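You operate a simulated robot arm through the tools that you are given. There is no shell and no other tool. Be economical: measure what you need, move in short steps, check, and stop when the job is done.

Carry out the task below with a simulated robot arm. There is one attempt and no reset: what you move stays moved.

TASK
Hang the yellow and teal mugs on the hooks of their colours and wipe up the tea stain.
Fine: use the purple cloth and put it back. What is to be rubbed or washed off counts as gone when no trace of it is left.

Only the result counts: the job must be done as asked and must still hold three seconds after the hand-in. Knocking over, shifting, dropping, spilling or breaking anything else fails it. Flat cloth is picked up by pressing the open fingertips on it (5 to 10 N) and closing them slowly along it; thin cloth reads only 2 to 8 mm in the jaws.

THE ROBOT
A 7-joint arm with a two-finger parallel gripper, fixed in place. Base frame: the origin is at the foot of the arm, x ahead of it, y to its left, z up; the work surface is at about z = 750. Units: mm, degrees, N and s.
With the tool pointing down near the work surface it reaches from about 340 to 760 mm from the base axis. Its first joint turns from -115.0 to 115.0 degrees. Payload 3.91 kg.
The TCP is the grasp point between the finger pads, 30 mm short of the fingertips. In the tool frame z runs along the fingers and y along their closing line. Largest opening 110 mm; finger width 20, thickness 10; the body of the gripper, 48 by 112 mm, starts 55 mm behind the TCP.
Orientation is that of the tool frame in the base frame, as a unit quaternion [w, x, y, z]. With the fingers straight down and closing along the base's y, the tool's x points along the base's -x, its y along +y and its z along -z.

THE INTERFACE
- The arm moves only by the tool move_arm. Its argument "commands" is one flat list of numbers, 7 for each row, row after row: the opening, from 0 (shut) to 1 (fully open), then the shift along the tool's x, y, z in units of 20 mm (1.0 is 20 mm), then the turn, a rotation vector about the tool's x, y, z in units of 4 degrees (1.0 is 4 degrees). In form: [jaw, dx, dy, dz, wx, wy, wz, jaw, dx, dy, dz, wx, wy, wz, ...]. A call has 1 to 10 rows; each row shifts and turns the commanded pose from where the row before left it, along the tool's axes as they then stand. A call with a number of a shift or a turn outside -1 to 1 is refused whole. A row lasts 0.2 s, in which the tool goes at most 50 mm and 8.6 degrees; a call with a longer step from one row to the next is refused whole, and so is a gripper value outside its range. A pose out of reach is approached as far as the arm can. The call stops where the force on the tool passes 40 N (or 10 N more than at its start, if that is more) or the arm is blocked; 0.2 s more then pass. The fingers move at their own pace (about 108 mm/s each) and stop on an object; they squeeze with about 22 N. The grip force told is the motor's: it shows also when the fingers shut on nothing. Time passes only in rows, and 0.2 s behind the last, so rows that do not move let the fingers close. It gives the time, the measured TCP pose, the force on the tool (base axes), the opening and the grip force at its end, in the units of the frame above (readings bear some noise), with the torque about the TCP (base axes, N m) and any sound that the robot's microphone picked up.
- Cameras (640 x 400 px; columns grow to the right, rows downward): "scene" is fixed at [48.9, 650.4, 1349.9]; the picture's right is [-0.51, -0.86, 0.00], its down [-0.62, 0.37, -0.70] and it looks along [0.60, -0.36, -0.72] (base axes); focal length 223 px, centre (320, 200). "wrist" rides on the gripper at [73, 17, -103] in the tool frame; the picture's right is [-0.23, 0.97, 0.00], its down [-0.76, -0.18, -0.62] and it looks along [-0.61, -0.14, 0.78] (tool axes); focal length 222 px, centre (320, 200). There is no depth. A picture from a camera that has moved, and an enlarged one, comes with that camera's place and axes in the base frame and with its lens.
- get_image(camera): a new picture of that camera. It takes no simulated time.
- raise_lower(by): slides the trunk up (or, below 0, down) by that many mm; the arm rides with it, the base frame stays. It gives what a move gives, with no picture.
- inspect(camera, box): a new picture of the part [left, top, right, bottom] of that camera's present view, enlarged. It takes no simulated time.
- close_job(): hands the job in; it is judged then, once.

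Go step by step. Nothing tells you positions but the pictures and the camera data: compare them with the known pose of the tool, close in by small moves and look again before you grip or let go. The budget is 120 turns and 84 pictures, counting those below and the enlarged ones. Unless the task says otherwise, let go and move clear before handing in, and close with one line.

The tools are called as a command line: name --argument value ..., lists and objects as JSON in quotes. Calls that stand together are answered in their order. move_arm: Moves the arm, as the interface text tells. Its arguments: {"type":"object","properties":{"commands":{"type":"array"}},"required":["commands"]} The other tools are called the same way: raise_lower (by) slides the trunk up or down; get_image (camera) takes a picture; inspect (camera, box) takes an enlarged picture of a part of a camera's view; close_job () hands the job in.

At the start:

```text
t: 0.0
eef_pos: [638.7, 134.8, 1039.9]
orientation: [-0.001, 0.0, 1.0, 0.001]
contact_force: [-0.3, -0.2, -1.4]
wrist_torque: [0.0, -0.01, 0.04]
finger_gap: 109.9
grip_force: 0.0
trunk travel left (down, up): [-675.0, 315.0]
```

scene: 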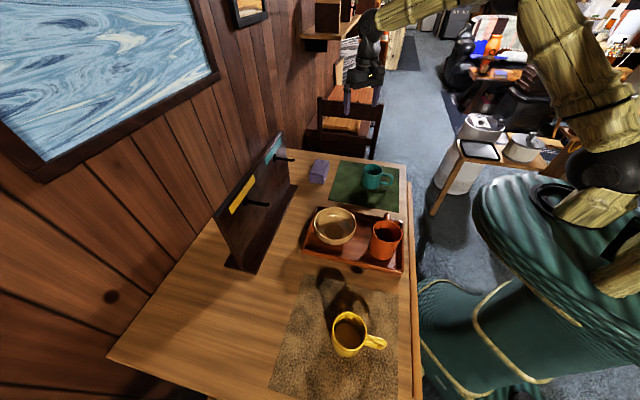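
wrist: 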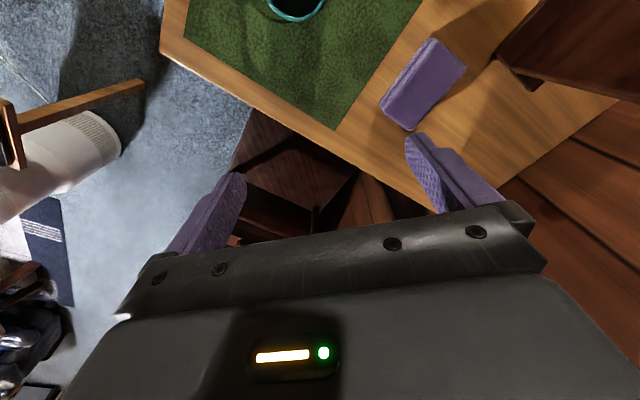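

I see a rack board with yellow and teal hooks, a yellow mug on the brown mat, a teal mug on the green mat, a tray with a bowl and an orange mug, and a purple cloth. I'll enlarge the scene to locate these and the stain.

inspect --camera "scene" --box '[200, 120, 420, 258]'

inspect --camera "scene" --box '[220, 250, 440, 400]'

```text
2.90 times, centred on (310, 189) of scene
camera zoom: at [48.9, 650.4, 1349.9], right [-0.51, -0.86, 0.0], down [-0.62, 0.37, -0.7], along [0.6, -0.36, -0.72], focal length 646 px, centre (349, 232)
```

zoom: 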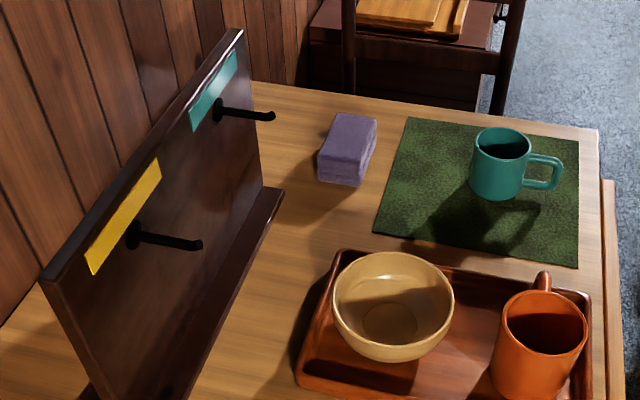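

```text
2.67 times, centred on (330, 325) of scene
camera zoom: at [48.9, 650.4, 1349.9], right [-0.51, -0.86, 0.0], down [-0.62, 0.37, -0.7], along [0.6, -0.36, -0.72], focal length 594 px, centre (293, -133)
```

zoom: 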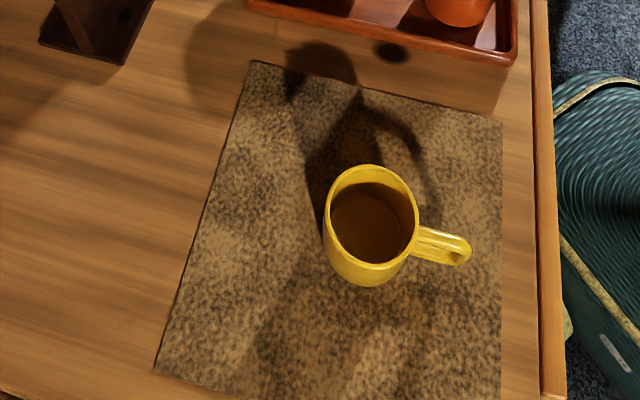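

The stain seems to be at about (256, 401). The yellow mug is near (123, 534), the teal mug near (519, 137) and the cloth near (660, 283). I'll look closer at the mug interiors, the hooks and the stain.

inspect --camera "scene" --box '[318, 260, 398, 370]'

inspect --camera "scene" --box '[225, 130, 305, 220]'

inspect --camera "scene" --box '[300, 150, 410, 220]'

```text
3.64 times, centred on (358, 315) of scene
camera zoom: at [48.9, 650.4, 1349.9], right [-0.51, -0.86, 0.0], down [-0.62, 0.37, -0.7], along [0.6, -0.36, -0.72], focal length 810 px, centre (182, -218)
```

zoom: 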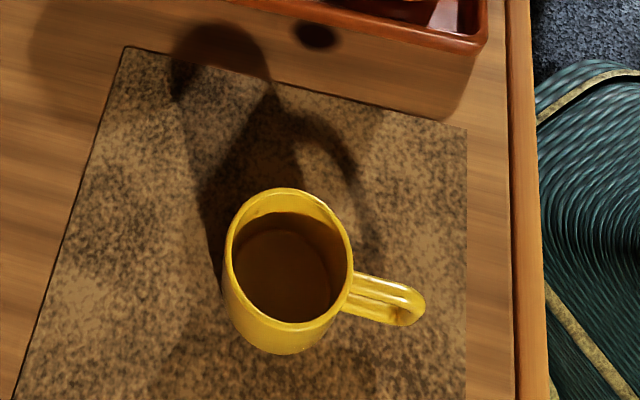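

```text
4.44 times, centred on (265, 175) of scene
camera zoom: at [48.9, 650.4, 1349.9], right [-0.51, -0.86, 0.0], down [-0.62, 0.37, -0.7], along [0.6, -0.36, -0.72], focal length 990 px, centre (564, 311)
```

zoom: 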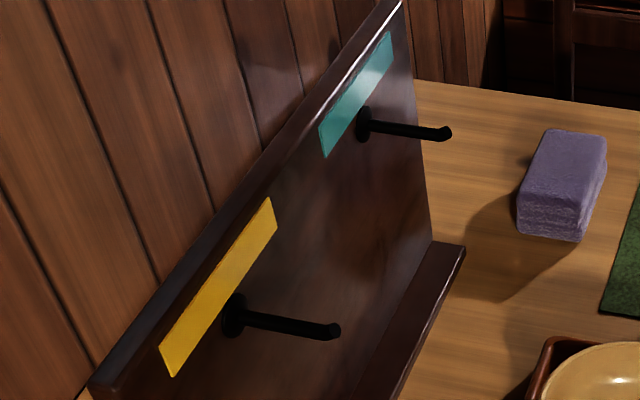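

```text
5.71 times, centred on (355, 185) of scene
camera zoom: at [48.9, 650.4, 1349.9], right [-0.51, -0.86, 0.0], down [-0.62, 0.37, -0.7], along [0.6, -0.36, -0.72], focal length 1273 px, centre (120, 286)
```

zoom: 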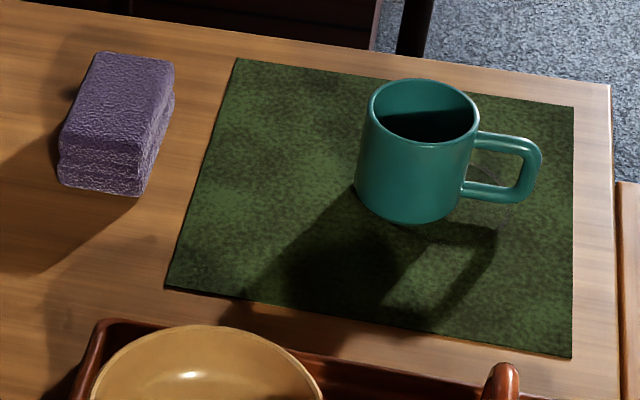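

The mugs look empty and the cloth is a folded block about 70 × 100 mm, centred near (677, 283). I'll move over it and look straight down.

move_arm --commands '[1, -0.25, 0.9, 0, 0, 0, 1, 1, 0, 0, 0, 0, 0, 1, 1, 0, 0, 0, 0, 0, 1, 1, 0, 0, 0, 0, 0, 1, 1, 0, 0, 0, 0, 0, 1, 1, 0, 0, 0, 0, 0, 1, 1, 0, 0, 0, 0, 0, 1, 1, 0, 0, 0, 0, 0, 1, 1, 0, 0, 0, 0, 0, 1, 1, 0, 0, 0, 0, 0, 1]'

get_image --camera "wrist"

```text
t: 2.2
eef_pos: [642.7, 153.8, 1040.5]
orientation: [0.0, 0.343, 0.939, 0.0]
contact_force: [0.3, 0.1, -0.4]
wrist_torque: [-0.02, -0.03, -0.01]
finger_gap: 110.0
grip_force: 0.1
trunk travel left (down, up): [-675.0, 315.0]
```

```text
76 pictures are left
camera wrist: at [599.0, 212.0, 1142.8], right [0.8, 0.6, 0.0], down [0.47, -0.63, 0.62], along [0.37, -0.5, -0.78], focal length 222 px, centre (320, 200)
```

wrist: 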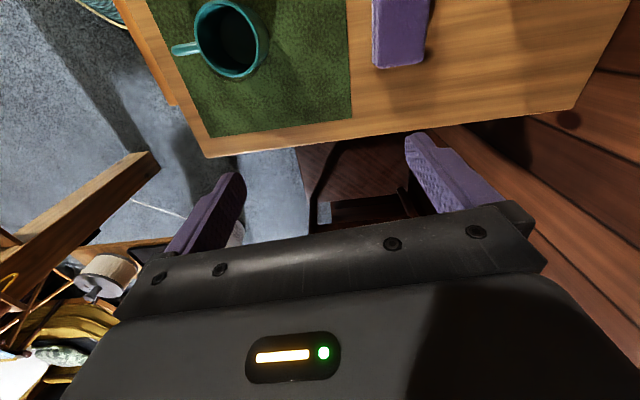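

The cloth is centred near (675, 280) and the closing line is already roughly along its short side. I'll move above it, lower partly and look.

move_arm --commands '[1, 0.475, 0.94, 0.8, 0, 0, 0, 1, 0.475, 0.94, 0.8, 0, 0, 0, 1, 0.475, 0.94, 0.8, 0, 0, 0, 1, 0.475, 0.94, 0.8, 0, 0, 0, 1, 0.475, 0.94, 0.8, 0, 0, 0, 1, 0.475, 0.94, 0.8, 0, 0, 1]'

get_image --camera "wrist"

inspect --camera "scene" --box '[225, 120, 345, 220]'

```text
t: 3.6
eef_pos: [674.2, 275.8, 943.0]
orientation: [0.001, 0.375, 0.927, 0.0]
contact_force: [-1.2, 0.8, -1.4]
wrist_torque: [-0.03, -0.02, 0.02]
finger_gap: 110.0
grip_force: 0.0
trunk travel left (down, up): [-675.0, 315.0]
```

```text
75 pictures are left
camera wrist: at [632.8, 338.4, 1045.8], right [0.84, 0.54, 0.0], down [0.42, -0.66, 0.62], along [0.34, -0.52, -0.78], focal length 222 px, centre (320, 200)
```

wrist: 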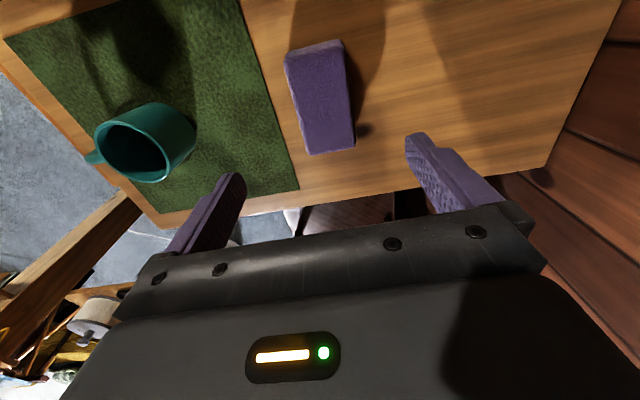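

```text
4.00 times, centred on (285, 170) of scene
camera zoom: at [48.9, 650.4, 1349.9], right [-0.51, -0.86, 0.0], down [-0.62, 0.37, -0.7], along [0.6, -0.36, -0.72], focal length 891 px, centre (460, 320)
```

zoom: 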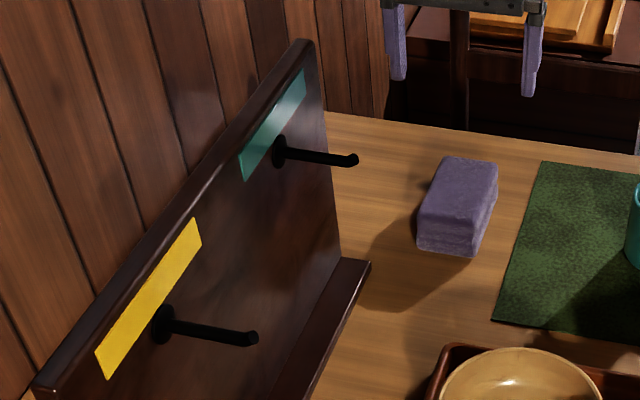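

The readings agree: cloth centre (676, 281), top about 788. I'll lower around it with the jaws at about 95 mm.

move_arm --commands '[0.87, 0.1, 0.25, 0.95, 0, 0, 0.5, 0.87, 0, 0, 0.95, 0, 0, 0, 0.87, 0, 0, 0.95, 0, 0, 0, 0.87, 0, 0, 0.95, 0, 0, 0, 0.87, 0, 0, 0.95, 0, 0, 0]'

get_image --camera "wrist"

```text
t: 4.8
eef_pos: [674.6, 279.3, 848.6]
orientation: [0.0, 0.391, 0.92, 0.0]
contact_force: [0.0, -0.1, 0.0]
wrist_torque: [-0.04, -0.02, -0.01]
finger_gap: 95.8
grip_force: 0.1
trunk travel left (down, up): [-675.0, 315.0]
```

```text
73 pictures are left
camera wrist: at [636.5, 343.9, 952.1], right [0.86, 0.51, 0.0], down [0.4, -0.67, 0.62], along [0.32, -0.54, -0.78], focal length 222 px, centre (320, 200)
```

wrist: 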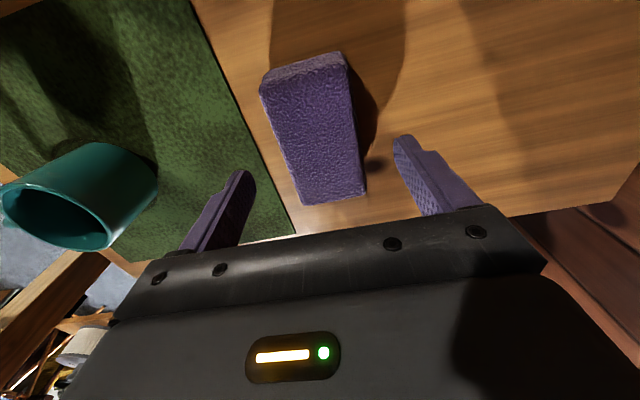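

The fingers straddle the cloth well. I'll lower to 790 and close.

move_arm --commands '[0.87, 0, 0, 1, 0, 0, 0, 0.87, 0, 0, 1, 0, 0, 0, 0.87, 0, 0, 0.9, 0, 0, 0, 0.4, 0, 0, 0, 0, 0, 0, 0.2, 0, 0, 0, 0, 0, 0, 0, 0, 0, 0, 0, 0, 0, 0, 0, 0, 0, 0, 0, 0]'

get_image --camera "wrist"

```text
t: 6.4
eef_pos: [675.3, 281.0, 790.7]
orientation: [0.001, 0.391, 0.92, -0.001]
contact_force: [0.3, 0.6, -0.3]
wrist_torque: [0.0, 0.02, 0.03]
finger_gap: 63.5
grip_force: 21.7
trunk travel left (down, up): [-675.0, 315.0]
```

```text
72 pictures are left
camera wrist: at [636.9, 343.9, 893.8], right [0.86, 0.51, 0.0], down [0.4, -0.67, 0.62], along [0.32, -0.54, -0.78], focal length 222 px, centre (320, 200)
```

wrist: 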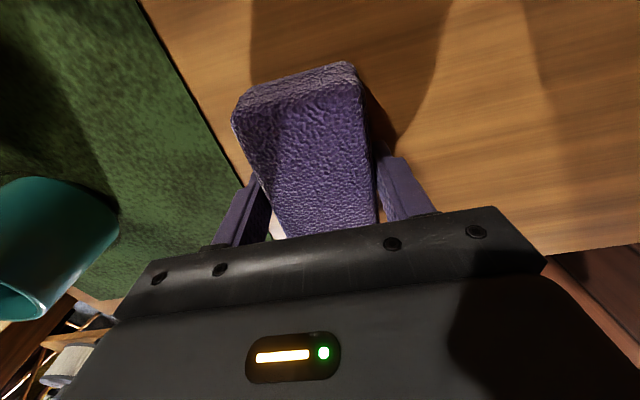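

The cloth is held, 63.5 mm in the jaws. I'll lift it and carry it high over the tray towards the stain.

move_arm --commands '[0, 0, 0, -1, 0, 0, 0, 0, 0, 0, -1, 0, 0, 0, 0, 0, 0, -1, 0, 0, 0, 0, 1, -0.578, -0.8, 0, 0, 0, 0, 1, -0.578, -0.8, 0, 0, 0, 0, 1, -0.578, -0.8, 0, 0, 0, 0, 1, -0.578, -0.8, 0, 0, 0, 0, 1, -0.578, -0.8, 0, 0, 0, 0, 1, -0.578, -0.8, 0, 0, 0, 0, 1, -0.578, -0.8, 0, 0, 0]'

move_arm --commands '[0, 1, -0.578, 0, 0, 0, 0, 0, 1, -0.578, 0, 0, 0, 0, 0, 1, -0.578, 0, 0, 0, 0, 0, 1, -0.578, 0, 0, 0, 0, 0, 1, -0.578, 0, 0, 0, 0, 0, 1, -0.578, 0, 0, 0, 0, 0, 1, -0.578, 0, 0, 0, 0]'

get_image --camera "wrist"

get_image --camera "scene"

```text
t: 8.6
eef_pos: [518.3, 325.0, 961.2]
orientation: [0.001, 0.391, 0.92, -0.001]
contact_force: [0.1, 0.6, 1.1]
wrist_torque: [0.0, 0.01, -0.03]
finger_gap: 0.0
grip_force: 21.4
trunk travel left (down, up): [-675.0, 315.0]
```

```text
t: 10.2
eef_pos: [362.7, 368.7, 962.3]
orientation: [0.002, 0.391, 0.921, 0.0]
contact_force: [0.6, -0.9, -0.7]
wrist_torque: [0.01, 0.0, 0.02]
finger_gap: 0.2
grip_force: 22.7
trunk travel left (down, up): [-675.0, 315.0]
```

```text
71 pictures are left
camera wrist: at [324.7, 432.7, 1065.7], right [0.86, 0.51, 0.0], down [0.4, -0.67, 0.62], along [0.32, -0.53, -0.78], focal length 222 px, centre (320, 200)
```

wrist: 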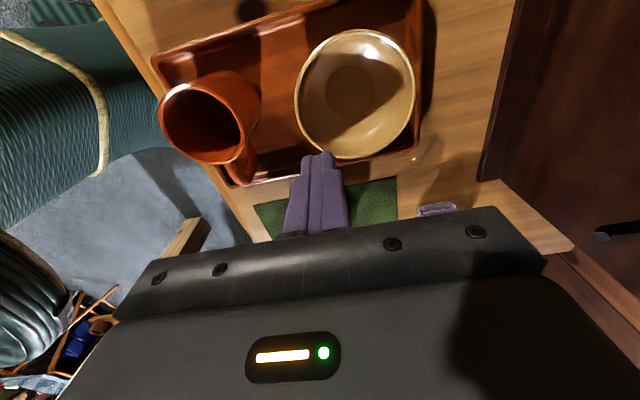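

```text
70 pictures are left
```

scene: 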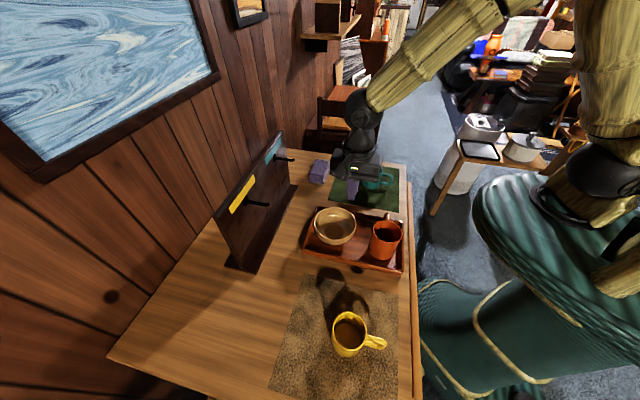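

The cloth slipped from the jaws at the start of the lift and appears to be still at its place. The stain is confirmed at about (257, 405), right beside the tray. I'll go back to re-grip it deeper and lift slowly.

move_arm --commands '[0, -0.939, 0.543, 0, 0, 0, 0, 0, -0.939, 0.543, 0, 0, 0, 0, 0, -0.939, 0.543, 0, 0, 0, 0, 0, -0.939, 0.543, 0, 0, 0, 0, 0, -0.939, 0.543, 0, 0, 0, 0, 0, -0.939, 0.543, 0, 0, 0, 0, 0, -0.939, 0.543, 0, 0, 0, 0, 0, -0.939, 0.543, 0, 0, 0, 0]'

move_arm --commands '[0.87, -0.939, 0.543, 0.5, 0, 0, 0, 0.87, -0.939, 0.543, 0.5, 0, 0, 0, 0.87, -0.939, 0.543, 0.6, 0, 0, 0, 0.87, -0.939, 0.543, 0.8, 0, 0, 0, 0.87, -0.939, 0.543, 1, 0, 0, 0, 0.87, -0.939, 0.543, 1, 0, 0, 0, 0.87, -0.939, 0.543, 1, 0, 0, 0]'

get_image --camera "wrist"

```text
t: 12.0
eef_pos: [531.2, 320.8, 962.5]
orientation: [-0.001, 0.39, 0.921, 0.0]
contact_force: [0.7, 0.9, -0.9]
wrist_torque: [0.01, 0.01, -0.02]
finger_gap: 0.0
grip_force: 21.8
trunk travel left (down, up): [-675.0, 315.0]
```

```text
t: 13.6
eef_pos: [677.7, 279.7, 852.2]
orientation: [0.0, 0.391, 0.92, 0.0]
contact_force: [0.0, -0.6, 0.6]
wrist_torque: [-0.02, 0.04, 0.0]
finger_gap: 95.9
grip_force: 0.1
trunk travel left (down, up): [-675.0, 315.0]
```

```text
69 pictures are left
camera wrist: at [639.8, 342.9, 956.0], right [0.86, 0.51, 0.0], down [0.4, -0.67, 0.62], along [0.32, -0.53, -0.78], focal length 222 px, centre (320, 200)
```

wrist: 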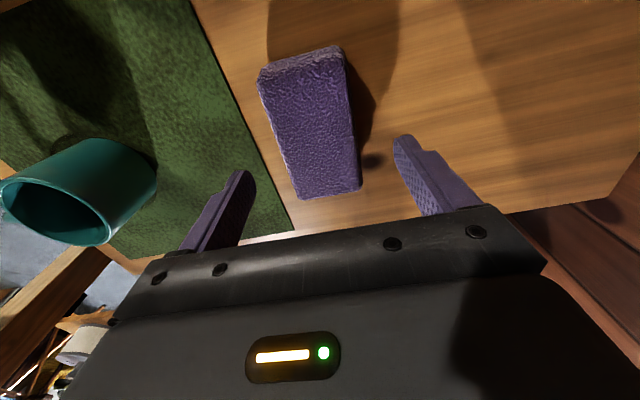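

The cloth is unmoved. There's a dark spot next to it that I want to identify before going on.

inspect --camera "wrist" --box '[330, 120, 420, 190]'

inspect --camera "scene" --box '[330, 250, 380, 285]'

```text
5.71 times, centred on (375, 155) of wrist
camera zoom: at [639.8, 342.9, 956.0], right [0.86, 0.51, 0.0], down [0.4, -0.67, 0.62], along [0.32, -0.53, -0.78], focal length 1269 px, centre (6, 457)
```

zoom: 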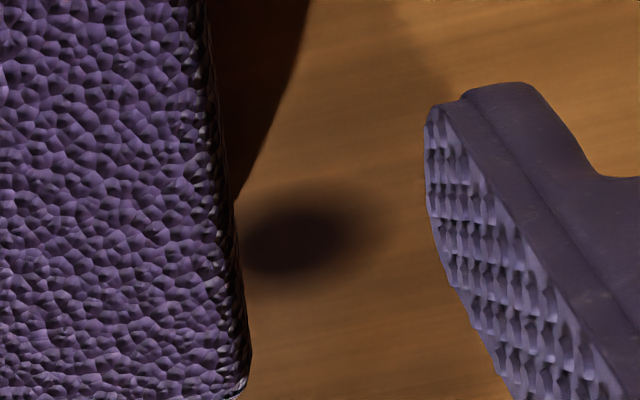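

```text
11.43 times, centred on (355, 268) of scene
camera zoom: at [48.9, 650.4, 1349.9], right [-0.51, -0.86, 0.0], down [-0.62, 0.37, -0.7], along [0.6, -0.36, -0.72], focal length 2546 px, centre (-80, -571)
```

zoom: 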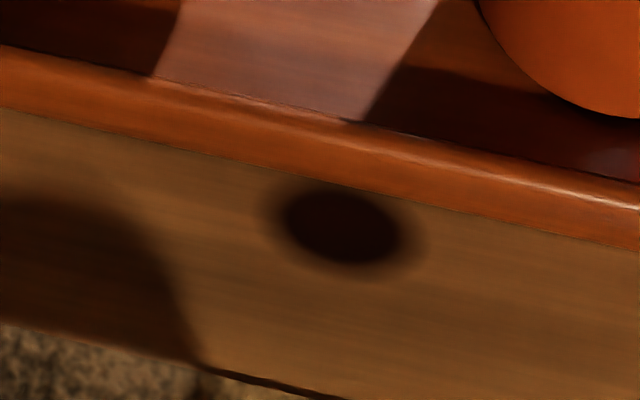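

Both dark spots look like wood knots, so the real tea stain may be elsewhere; I'll search once the cloth is in hand. Now I grip deeper and lift very slowly.

move_arm --commands '[0.87, 0.05, 0, 1, 0, 0, 0, 0.87, 0, 0, 1, 0, 0, 0, 0.87, 0, 0, 1, 0, 0, 0, 0.87, 0, 0, 0.45, 0, 0, 0, 0.4, 0, 0, 0, 0, 0, 0, 0, 0, 0, 0, 0, 0, 0, 0, 0, 0, 0, 0, 0, 0, 0, 0, 0, 0, 0, 0, 0, 0, 0, 0, -0.15, 0, 0, 0, 0, 0, 0, -0.15, 0, 0, 0]'

get_image --camera "wrist"

```text
t: 15.8
eef_pos: [677.5, 280.3, 791.2]
orientation: [0.0, 0.39, 0.921, 0.0]
contact_force: [-0.5, 0.1, -0.7]
wrist_torque: [-0.04, -0.02, 0.01]
finger_gap: 63.3
grip_force: 22.2
trunk travel left (down, up): [-675.0, 315.0]
```

```text
66 pictures are left
camera wrist: at [638.4, 343.9, 894.7], right [0.86, 0.51, 0.0], down [0.4, -0.67, 0.62], along [0.32, -0.54, -0.78], focal length 222 px, centre (320, 200)
```

wrist: 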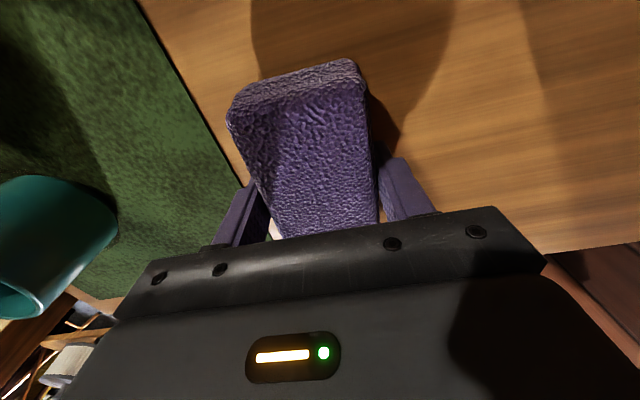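

Still holding at 63 mm. I'll continue lifting slowly and compare.

move_arm --commands '[0, 0, 0, -0.2, 0, 0, 0, 0, 0, 0, -0.2, 0, 0, 0, 0, 0, 0, -0.2, 0, 0, 0, 0, 0, 0, -0.2, 0, 0, 0, 0, 0, 0, -0.2, 0, 0, 0]'

get_image --camera "wrist"

```text
t: 17.0
eef_pos: [676.5, 279.7, 812.0]
orientation: [0.001, 0.39, 0.921, -0.001]
contact_force: [-0.6, 0.3, -0.8]
wrist_torque: [0.0, 0.02, -0.01]
finger_gap: 63.5
grip_force: 21.9
trunk travel left (down, up): [-675.0, 315.0]
```

```text
65 pictures are left
camera wrist: at [638.3, 344.0, 914.5], right [0.86, 0.51, 0.0], down [0.4, -0.67, 0.62], along [0.32, -0.54, -0.78], focal length 222 px, centre (320, 200)
```

wrist: 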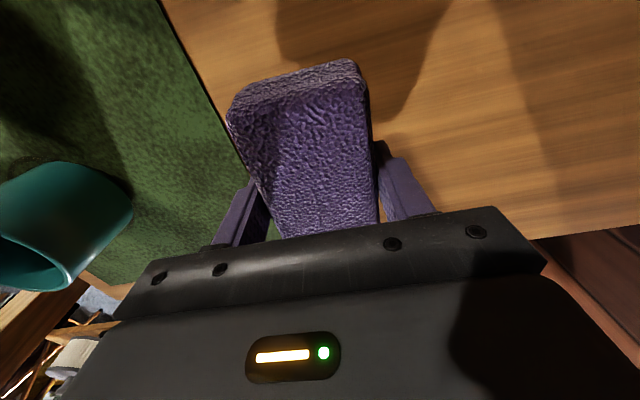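

It is now lifted with the hand. I'll go on with gentle ramps.

move_arm --commands '[0, 0, 0, -0.25, 0, 0, 0, 0, 0, 0, -0.35, 0, 0, 0, 0, 0, 0, -0.45, 0, 0, 0, 0, 0, 0, -0.5, 0, 0, 0, 0, 0.1, -0.06, -0.5, 0, 0, 0, 0, 0.2, -0.116, -0.5, 0, 0, 0, 0, 0.3, -0.173, -0.5, 0, 0, 0, 0, 0.4, -0.23, -0.5, 0, 0, 0, 0, 0.5, -0.289, -0.5, 0, 0, 0, 0, 0.5, -0.289, -0.5, 0, 0, 0]'

get_image --camera "wrist"

```text
t: 19.2
eef_pos: [632.0, 293.8, 901.4]
orientation: [0.001, 0.39, 0.921, 0.0]
contact_force: [-0.5, -0.3, 0.4]
wrist_torque: [0.03, 0.0, 0.02]
finger_gap: 63.4
grip_force: 21.8
trunk travel left (down, up): [-675.0, 315.0]
```

```text
64 pictures are left
camera wrist: at [593.0, 356.8, 1005.6], right [0.86, 0.51, 0.0], down [0.4, -0.67, 0.62], along [0.32, -0.54, -0.78], focal length 222 px, centre (320, 200)
```

wrist: 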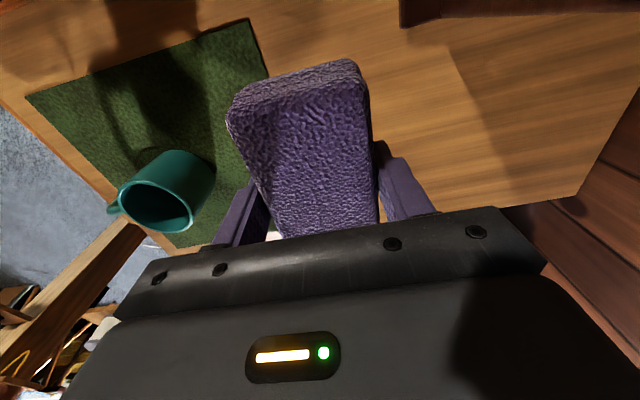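

Cloth is held firmly. I'll carry it toward the brown mat while turning the hand, to look for the stain.

move_arm --commands '[0, 0.497, -0.336, -0.4, 0, 0, -1, 0, 0.693, -0.4, -0.4, 0, 0, -1, 0, 0.809, -0.395, -0.4, 0, 0, -1, 0, 0.927, -0.375, -0.4, 0, 0, -1, 0, 0.951, -0.309, -0.4, 0, 0, -1, 0, 0.97, -0.242, -0.4, 0, 0, -1, 0, 0.985, -0.174, -0.4, 0, 0, -1, 0, 0.995, -0.105, -0.4, 0, 0, -1, 0, 0.999, -0.035, -0.4, 0, 0, -1, 0, 0.999, 0.035, -0.4, 0, 0, -1]'

move_arm --commands '[0, 0.995, 0.105, 0, 0, 0, -1, 0, 0.985, 0.174, 0, 0, 0, -1, 0, 0.97, 0.242, 0, 0, 0, -1, 0, 0.951, 0.309, 0, 0, 0, -1, 0, 0.927, 0.375, 0, 0, 0, -1, 0, 0.899, 0.438, 0, 0, 0, -1, 0, 0.866, 0.5, 0, 0, 0, -1, 0, 0.829, 0.559, 0, 0, 0, -1, 0, 0.788, 0.616, 0, 0, 0, -1, 0, 0.743, 0.669, 0, 0, 0, -1]'

get_image --camera "wrist"

```text
t: 21.4
eef_pos: [449.6, 331.6, 983.3]
orientation: [0.0, 0.052, 0.999, 0.0]
contact_force: [-1.1, 0.4, 0.2]
wrist_torque: [-0.02, -0.01, 0.03]
finger_gap: 63.3
grip_force: 22.4
trunk travel left (down, up): [-675.0, 315.0]
```

```text
t: 23.6
eef_pos: [253.3, 372.0, 982.3]
orientation: [0.0, -0.293, 0.956, 0.0]
contact_force: [-0.3, -0.3, -1.4]
wrist_torque: [0.01, -0.03, 0.0]
finger_gap: 63.4
grip_force: 22.2
trunk travel left (down, up): [-675.0, 315.0]
```

```text
63 pictures are left
camera wrist: at [184.1, 346.2, 1085.4], right [-0.36, 0.93, 0.0], down [0.73, 0.28, 0.62], along [0.58, 0.22, -0.78], focal length 222 px, centre (320, 200)
```

wrist: 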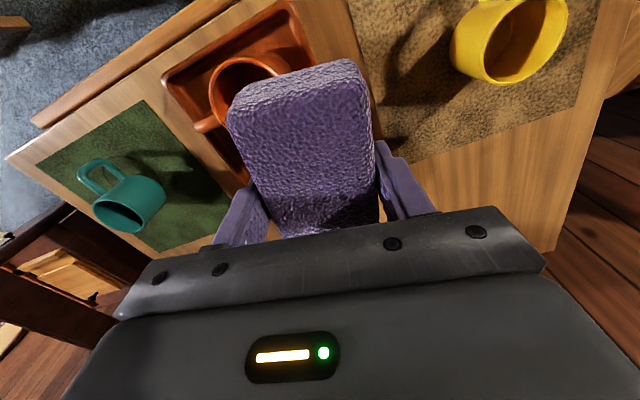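

I see both mats here; I'll enlarge the brown mat and the area around it.

inspect --camera "wrist" --box '[340, 0, 640, 190]'

inspect --camera "scene" --box '[290, 200, 420, 290]'

inspect --camera "scene" --box '[110, 260, 310, 400]'

```text
2.11 times, centred on (490, 95) of wrist
camera zoom: at [184.1, 346.2, 1085.4], right [-0.36, 0.93, 0.0], down [0.73, 0.28, 0.62], along [0.58, 0.22, -0.78], focal length 468 px, centre (-38, 421)
```

zoom: 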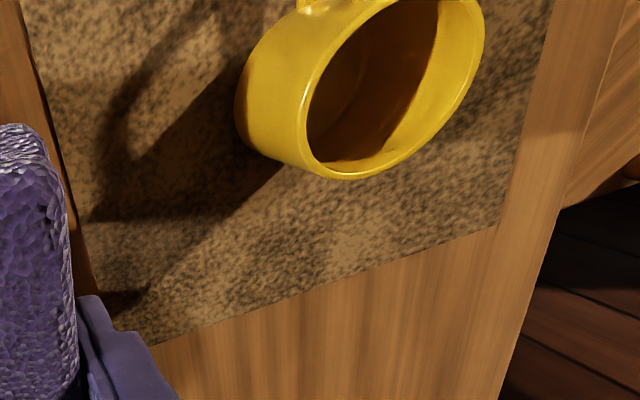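

```text
4.44 times, centred on (355, 245) of scene
camera zoom: at [48.9, 650.4, 1349.9], right [-0.51, -0.86, 0.0], down [-0.62, 0.37, -0.7], along [0.6, -0.36, -0.72], focal length 990 px, centre (164, 0)
```

zoom: 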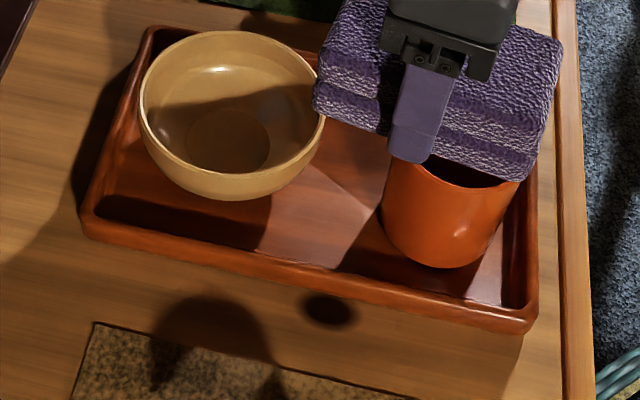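

```text
2.86 times, centred on (210, 330) of scene
camera zoom: at [48.9, 650.4, 1349.9], right [-0.51, -0.86, 0.0], down [-0.62, 0.37, -0.7], along [0.6, -0.36, -0.72], focal length 636 px, centre (634, -171)
```

zoom: 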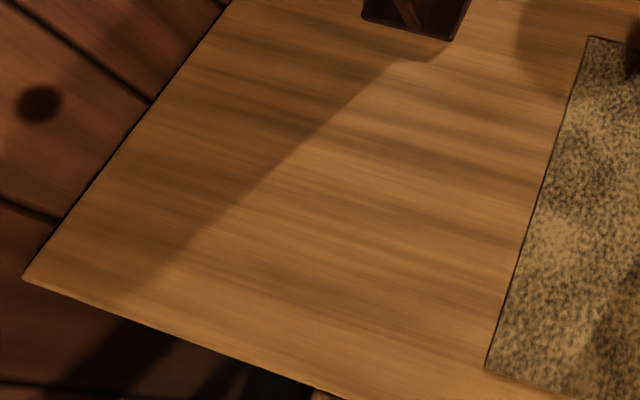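

There's a round dark blob at about (285, 474), half on the wood and half on the mat corner, which could be the tea stain. I'll shift sideways so the cloth doesn't hide it.

move_arm --commands '[0, 0.5, -0.8, 0, 0, 0, 0, 0, 0.9, -0.9, 0, 0, 0, 0, 0, 0.9, -0.9, 0, 0, 0, 0, 0, 0.7, -0.5, 0, 0, 0, 0]'

get_image --camera "wrist"

inspect --camera "wrist" --box '[370, 0, 610, 150]'

```text
t: 24.6
eef_pos: [238.9, 288.0, 983.2]
orientation: [0.001, -0.292, 0.956, 0.0]
contact_force: [-1.2, -0.6, -1.5]
wrist_torque: [0.01, -0.02, -0.01]
finger_gap: 63.3
grip_force: 21.7
trunk travel left (down, up): [-675.0, 315.0]
```

```text
59 pictures are left
camera wrist: at [169.3, 261.2, 1086.1], right [-0.36, 0.93, 0.0], down [0.73, 0.28, 0.62], along [0.58, 0.22, -0.78], focal length 222 px, centre (320, 200)
```

wrist: 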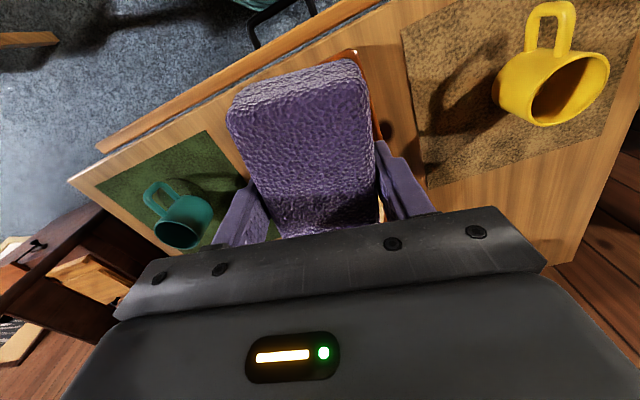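

```text
2.67 times, centred on (490, 75) of wrist
camera zoom: at [169.3, 261.2, 1086.1], right [-0.36, 0.93, 0.0], down [0.73, 0.28, 0.62], along [0.58, 0.22, -0.78], focal length 592 px, centre (-133, 533)
```

zoom: 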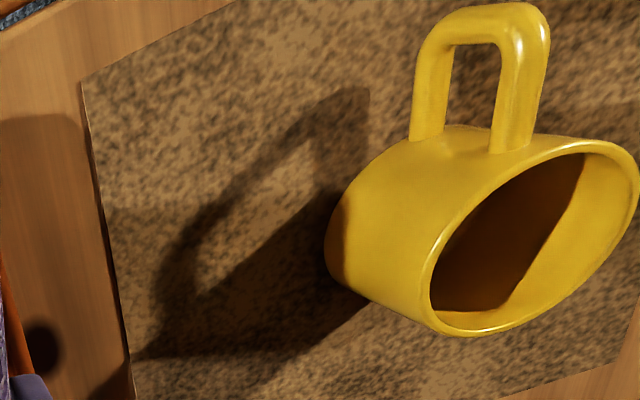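

The blob is still hidden behind the finger; the scene camera sees it, so I'll enlarge there.

inspect --camera "scene" --box '[305, 250, 375, 295]'

```text
8.89 times, centred on (340, 272) of scene
camera zoom: at [48.9, 650.4, 1349.9], right [-0.51, -0.86, 0.0], down [-0.62, 0.37, -0.7], along [0.6, -0.36, -0.72], focal length 1980 px, centre (142, -444)
```

zoom: 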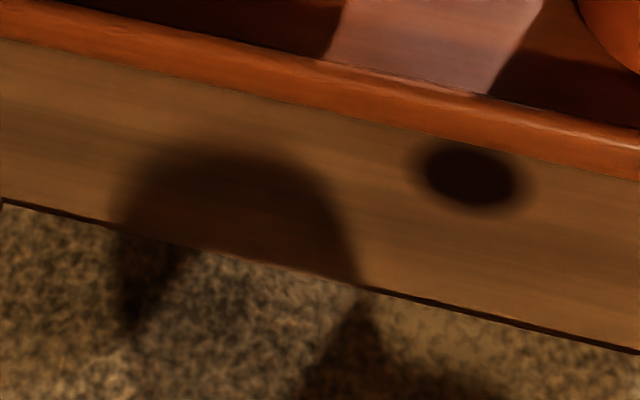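

The blob might be the mug's shadow or the stain; I'll shift the hand so that the wrist camera sees it unobstructed.

move_arm --commands '[0, -0.325, -0.9, 0, 0, 0, 0, 0, -0.325, -0.9, 0, 0, 0, 0, 0, -0.325, -0.9, 0, 0, 0, 0, 0, -0.325, -0.9, 0, 0, 0, 0, 0, -0.325, -0.9, 0, 0, 0, 0, 0, -0.325, -0.9, 0, 0, 0, 0, 0, -0.325, -0.9, 0, 0, 0, 0]'

inspect --camera "wrist" --box '[380, 0, 640, 170]'

```text
t: 26.2
eef_pos: [348.4, 208.9, 983.8]
orientation: [0.0, -0.293, 0.956, -0.001]
contact_force: [0.0, 0.5, -0.6]
wrist_torque: [-0.02, -0.03, -0.01]
finger_gap: 63.6
grip_force: 21.3
trunk travel left (down, up): [-675.0, 315.0]
```

```text
2.35 times, centred on (510, 85) of wrist
camera zoom: at [278.1, 182.5, 1086.2], right [-0.36, 0.93, 0.0], down [0.73, 0.28, 0.62], along [0.58, 0.22, -0.78], focal length 523 px, centre (-127, 471)
```

zoom: 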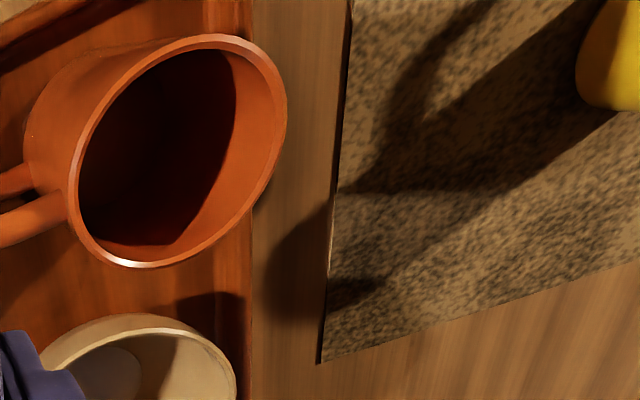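

The blob looks like part of the mug's shadow, but I'm not certain. I'll view the full wrist picture from here and check the tray.

get_image --camera "wrist"

get_image --camera "scene"

```text
55 pictures are left
camera wrist: at [278.1, 182.5, 1086.2], right [-0.36, 0.93, 0.0], down [0.73, 0.28, 0.62], along [0.58, 0.22, -0.78], focal length 222 px, centre (320, 200)
```

wrist: 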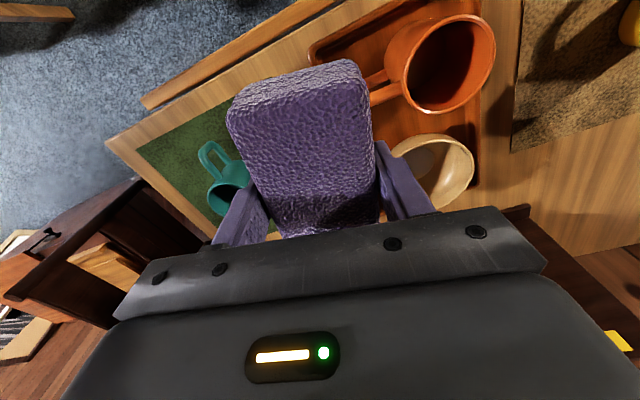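

```text
54 pictures are left
```

scene: 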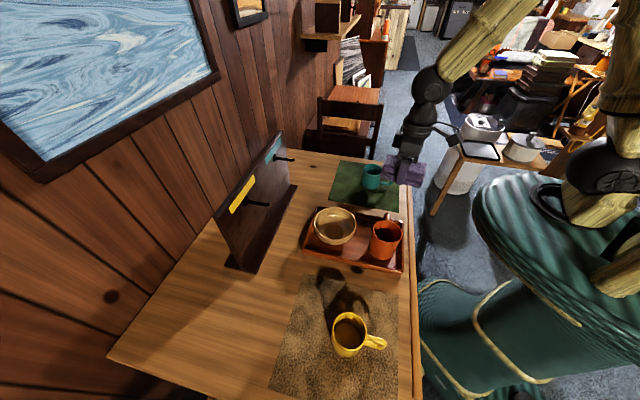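

Next I'll check the lower half of the brown mat, which looked warmer in tone.

inspect --camera "scene" --box '[265, 310, 405, 400]'

inspect --camera "scene" --box '[325, 150, 415, 215]'

```text
4.44 times, centred on (335, 355) of scene
camera zoom: at [48.9, 650.4, 1349.9], right [-0.51, -0.86, 0.0], down [-0.62, 0.37, -0.7], along [0.6, -0.36, -0.72], focal length 990 px, centre (253, -489)
```

zoom: 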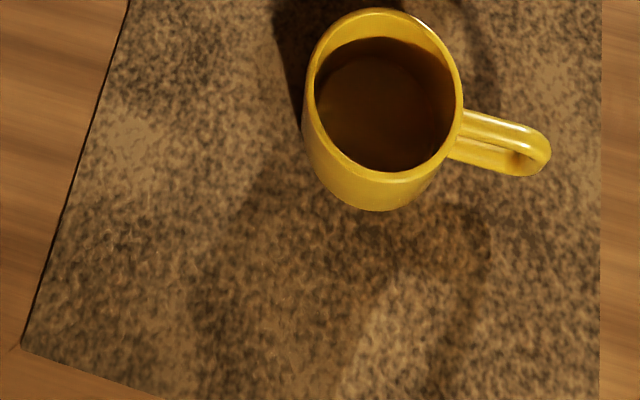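

```text
6.15 times, centred on (370, 182) of scene
camera zoom: at [48.9, 650.4, 1349.9], right [-0.51, -0.86, 0.0], down [-0.62, 0.37, -0.7], along [0.6, -0.36, -0.72], focal length 1371 px, centre (12, 308)
```

zoom: 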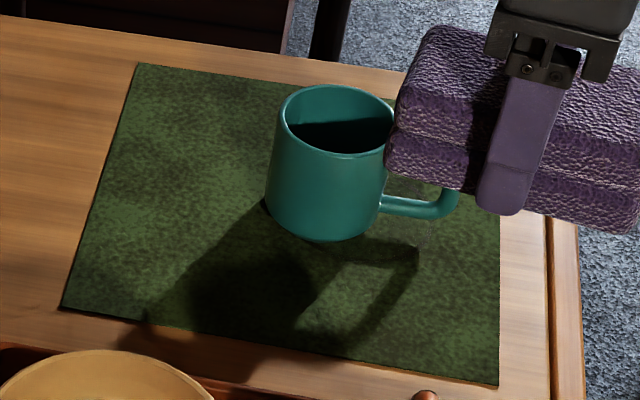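

Something faint and glossy shows on the green mat below the teal handle; I'll zoom in on it.

inspect --camera "scene" --box '[372, 175, 402, 195]'

```text
16.00 times, centred on (387, 185) of scene
camera zoom: at [48.9, 650.4, 1349.9], right [-0.51, -0.86, 0.0], down [-0.62, 0.37, -0.7], along [0.6, -0.36, -0.72], focal length 3564 px, centre (-752, 440)
```

zoom: 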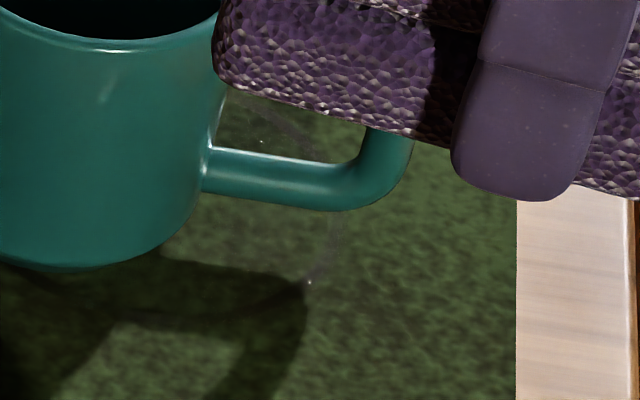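

That is the tea stain: a faint, glossy film on the green mat, partly under the teal mug. So the mugs go first; I'll take the cloth back to its place for now.

move_arm --commands '[0, -0.78, -0.312, 0, 0, 0, 1, 0, -0.8, -0.257, 0, 0, 0, 1, 0, -0.816, -0.2, 0, 0, 0, 1, 0, -0.828, -0.143, 0, 0, 0, 1, 0, -0.836, -0.085, 0, 0, 0, 1, 0, -0.84, -0.026, 0, 0, 0, 1, 0, -0.84, 0.032, 0, 0, 0, 1, 0, -0.835, 0.091, 0, 0, 0, 1, 0, -0.827, 0.149, 0, 0, 0, 1, 0, -0.814, 0.206, 0, 0, 0, 1]'

move_arm --commands '[0, -0.798, 0.262, 0, 0, 0, 1, 0, -0.778, 0.317, 0, 0, 0, 1, 0, -0.754, 0.371, 0, 0, 0, 1, 0, -0.726, 0.423, 0, 0, 0, 1, 0, -0.695, 0.472, 0, 0, 0, 1, 0, -0.66, 0.519, 0, 0, 0, 1, 0, -0.622, 0.564, 0, 0, 0, 1, 0, -0.581, 0.606, 0, 0, 0, 1, 0, -0.538, 0.645, 0, 0, 0, 1, 0, -0.491, 0.681, 0, 0, 0, 1]'

```text
t: 28.4
eef_pos: [511.6, 244.3, 982.3]
orientation: [0.0, 0.053, 0.999, 0.0]
contact_force: [0.6, 0.4, -0.4]
wrist_torque: [0.0, 0.02, 0.01]
finger_gap: 63.2
grip_force: 22.2
trunk travel left (down, up): [-675.0, 315.0]
```

```text
t: 30.6
eef_pos: [675.5, 280.1, 981.4]
orientation: [0.0, 0.392, 0.92, 0.002]
contact_force: [-0.6, -0.2, -0.8]
wrist_torque: [-0.01, 0.01, 0.03]
finger_gap: 63.1
grip_force: 22.1
trunk travel left (down, up): [-675.0, 315.0]
```

Right above the cloth's place. Lowering slowly to set it down.

move_arm --commands '[0, 0, 0, 0.6, 0, 0, 0, 0, 0, 0, 0.9, 0, 0, 0, 0, 0, 0, 1, 0, 0, 0, 0, 0, 0, 1, 0, 0, 0, 0, 0, 0, 1, 0, 0, 0, 0, 0, 0, 1, 0, 0, 0, 0, 0, 0, 1, 0, 0, 0, 0, 0, 0, 1, 0, 0, 0, 0, 0, 0, 1, 0, 0, 0, 0, 0, 0, 0.5, 0, 0, 0]'

move_arm --commands '[0, 0, 0, 0.3, 0, 0, 0, 0, 0, 0, 0.25, 0, 0, 0, 0, 0, 0, 0.15, 0, 0, 0, 0.87, 0, 0, 0, 0, 0, 0, 0.87, 0, 0, 0, 0, 0, 0, 0.87, 0, 0, -0.3, 0, 0, 0, 0.87, 0, 0, -0.6, 0, 0, 0, 0.87, 0, 0, -0.8, 0, 0, 0, 1, 0, 0, -1, 0, 0, 0, 1, 0, 0, -1, 0, 0, 0]'

get_image --camera "wrist"

```text
t: 32.8
eef_pos: [674.7, 280.1, 801.8]
orientation: [-0.001, 0.391, 0.92, -0.001]
contact_force: [-0.1, 0.3, 0.4]
wrist_torque: [0.0, 0.01, 0.04]
finger_gap: 63.3
grip_force: 21.7
trunk travel left (down, up): [-675.0, 315.0]
```

```text
t: 35.0
eef_pos: [674.6, 280.1, 861.8]
orientation: [0.001, 0.391, 0.921, 0.0]
contact_force: [-0.1, -0.1, 1.1]
wrist_torque: [-0.03, 0.01, -0.02]
finger_gap: 110.0
grip_force: 0.0
trunk travel left (down, up): [-675.0, 315.0]
```

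```text
50 pictures are left
camera wrist: at [637.3, 343.9, 965.4], right [0.86, 0.51, 0.0], down [0.4, -0.67, 0.62], along [0.32, -0.54, -0.78], focal length 222 px, centre (320, 200)
```

wrist: 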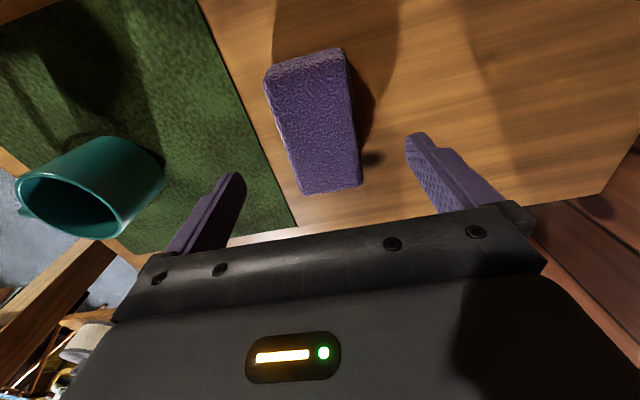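

The cloth is back in place. Now for the teal mug: its handle points along −(closing line), so I'll grip the wall opposite the handle. I'll move above that wall and look.

move_arm --commands '[1, 0.05, -0.5, -1, 0, 0, 0, 1, 0.05, -0.8, -1, 0, 0, 0, 1, 0.05, -1, -1, 0, 0, 0, 1, 0.05, -1, -0.7, 0, 0, 0, 1, 0.05, -1, -0.3, 0, 0, 0, 1, 0.05, -1, -0.2, 0, 0, 0, 1, 0.05, -1, 0, 0, 0, 0, 1, 0.05, -1, 0, 0, 0, 0]'

get_image --camera "wrist"

```text
t: 36.8
eef_pos: [564.4, 183.7, 948.4]
orientation: [0.0, 0.391, 0.921, 0.0]
contact_force: [0.2, -0.6, -0.4]
wrist_torque: [0.06, 0.02, 0.03]
finger_gap: 110.3
grip_force: 0.0
trunk travel left (down, up): [-675.0, 315.0]
```

```text
49 pictures are left
camera wrist: at [526.3, 248.3, 1050.1], right [0.86, 0.51, 0.0], down [0.4, -0.67, 0.62], along [0.32, -0.54, -0.78], focal length 222 px, centre (320, 200)
```

wrist: 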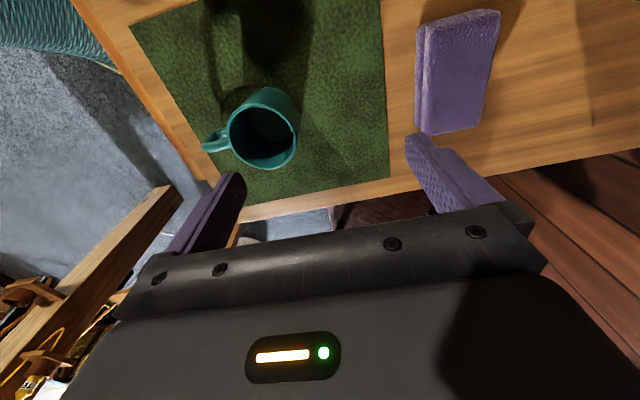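

The teal mug's rim is at about z 820, its centre near (523, 131) and its handle lies exactly along the closing line. I'll lower with one finger inside and one outside the far wall, stopping just above the rim to check.

move_arm --commands '[0.45, -0.24, -0.73, 0.5, 0, 0, 0, 0.45, -0.24, -0.73, 0.5, 0, 0, 0, 0.45, 0, 0, 1, 0, 0, 0, 0.45, 0, 0, 1, 0, 0, 0, 0.45, 0, 0, 1, 0, 0, 0]'

get_image --camera "wrist"

inspect --camera "scene" --box '[325, 130, 425, 200]'

```text
t: 38.0
eef_pos: [551.0, 157.0, 866.7]
orientation: [0.001, 0.391, 0.92, -0.001]
contact_force: [0.6, -0.6, -0.5]
wrist_torque: [0.02, -0.02, -0.01]
finger_gap: 49.8
grip_force: 0.1
trunk travel left (down, up): [-675.0, 315.0]
```

```text
48 pictures are left
camera wrist: at [513.2, 220.8, 969.8], right [0.86, 0.51, 0.0], down [0.4, -0.67, 0.62], along [0.32, -0.54, -0.78], focal length 222 px, centre (320, 200)
```

wrist: 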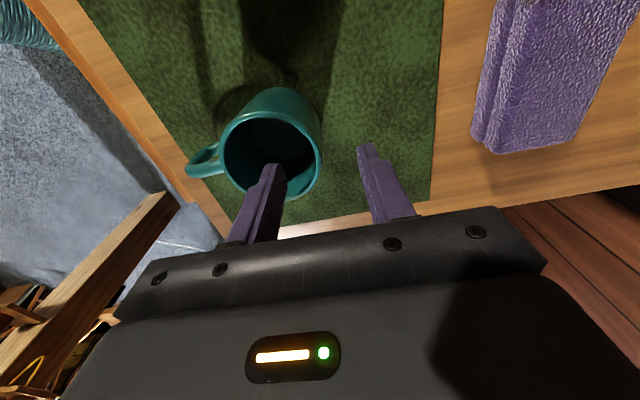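

```text
5.71 times, centred on (375, 165) of scene
camera zoom: at [48.9, 650.4, 1349.9], right [-0.51, -0.86, 0.0], down [-0.62, 0.37, -0.7], along [0.6, -0.36, -0.72], focal length 1273 px, centre (6, 400)
```

zoom: 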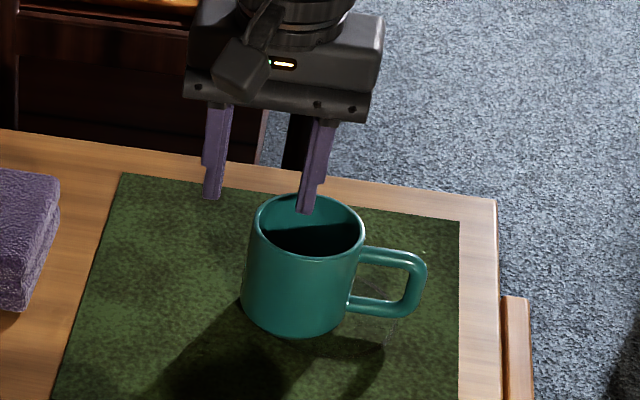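

Aligned: the inner finger is over the opening and the outer one beyond the wall. Lowering to 812 and closing.

move_arm --commands '[0.45, 0.12, 0, 0.9, 0, 0, 0, 0.45, 0, 0, 0.9, 0, 0, 0, 0.45, 0, 0, 0.9, 0, 0, 0, 0.3, 0, 0, 0, 0, 0, 0, 0.15, 0, 0, 0, 0, 0, 0, 0, 0, 0, 0, 0, 0, 0, 0, 0, 0, 0, 0, 0, 0, 0, 0, 0, 0, 0, 0, 0]'

get_image --camera "wrist"

```text
t: 38.4
eef_pos: [549.9, 158.9, 857.8]
orientation: [0.003, 0.391, 0.92, 0.003]
contact_force: [-6.4, -2.0, 18.2]
wrist_torque: [-0.36, 0.66, -0.12]
finger_gap: 52.1
grip_force: 3.2
trunk travel left (down, up): [-675.0, 315.0]
stopped in row 2: the force on the tool passed its limit at 56 N (the readings are from after the stop); the commanded pose is now the measured one
```

```text
46 pictures are left
camera wrist: at [512.0, 222.3, 961.3], right [0.86, 0.51, 0.01], down [0.4, -0.67, 0.63], along [0.33, -0.53, -0.78], focal length 222 px, centre (320, 200)
```

wrist: 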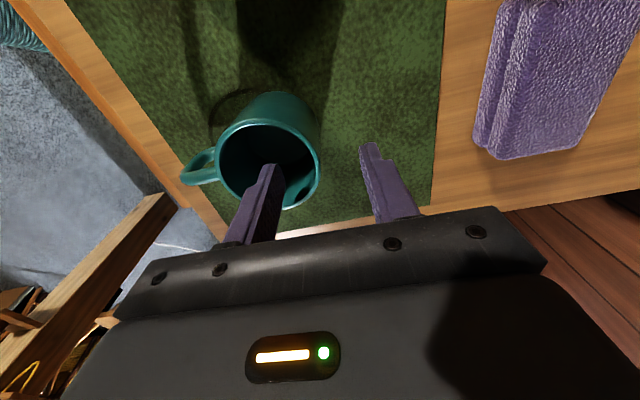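

The finger met something solid at the mug's mouth, so the inside can't be used (the mug is solid or covered there). I'll grip the body from outside instead, at 45° to the handle: raise, centre over the mug and turn the hand.

move_arm --commands '[0.45, 0, 0, -1, 0, 0, 0, 0.6, 0, 0, -1, 0, 0, 0, 1, 0.09, -0.92, -1, 0, 0, 0, 1, 0.09, -0.92, -0.6, 0, 0, 0, 1, 0, 0, 0, 0, 0, 1, 1, 0, 0, 0, 0, 0, 1, 1, 0, 0, 0, 0, 0, 1, 1, 0, 0, 0, 0, 0, 1, 1, 0, 0, 0, 0, 0, 1, 1, 0, 0, 0, 0, 0, 1]'

move_arm --commands '[1, 0, 0, 0, 0, 0, 1, 1, 0, 0, 0, 0, 0, 1, 1, 0, 0, 0, 0, 0, 1, 1, 0, 0, 0, 0, 0, 1, 1, 0, 0, 0, 0, 0, 1, 1, 0, 0, 0, 0, 0, 0.25]'

get_image --camera "wrist"

inspect --camera "scene" --box '[325, 130, 425, 200]'

```text
t: 40.6
eef_pos: [523.3, 135.1, 927.0]
orientation: [0.003, 0.574, 0.819, 0.003]
contact_force: [0.3, -0.2, 1.3]
wrist_torque: [0.02, -0.03, -0.01]
finger_gap: 110.0
grip_force: 0.2
trunk travel left (down, up): [-675.0, 315.0]
```

```text
t: 42.0
eef_pos: [522.1, 136.8, 928.6]
orientation: [0.001, 0.713, 0.701, 0.004]
contact_force: [0.6, 0.2, 0.8]
wrist_torque: [-0.03, 0.01, 0.0]
finger_gap: 110.0
grip_force: 0.0
trunk travel left (down, up): [-675.0, 315.0]
```

```text
45 pictures are left
camera wrist: at [539.9, 207.6, 1031.2], right [0.97, -0.24, 0.01], down [-0.2, -0.76, 0.62], along [-0.15, -0.6, -0.78], focal length 222 px, centre (320, 200)
```

wrist: 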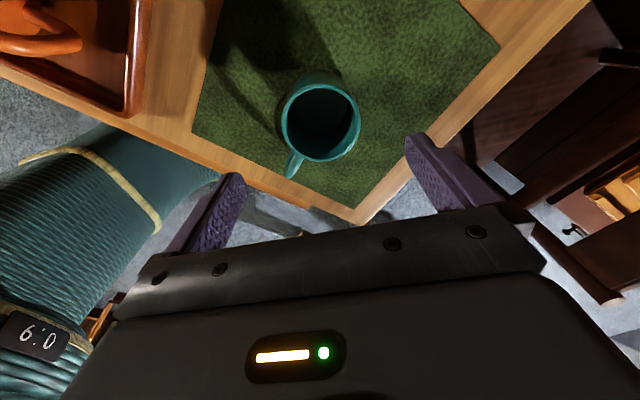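

```text
5.71 times, centred on (375, 165) of scene
camera zoom: at [48.9, 650.4, 1349.9], right [-0.51, -0.86, 0.0], down [-0.62, 0.37, -0.7], along [0.6, -0.36, -0.72], focal length 1273 px, centre (6, 400)
```

zoom: 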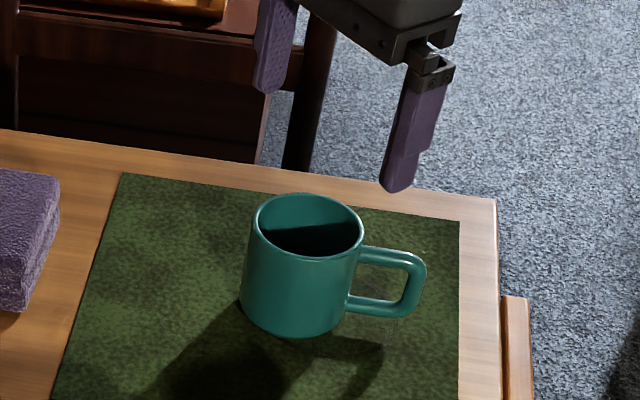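

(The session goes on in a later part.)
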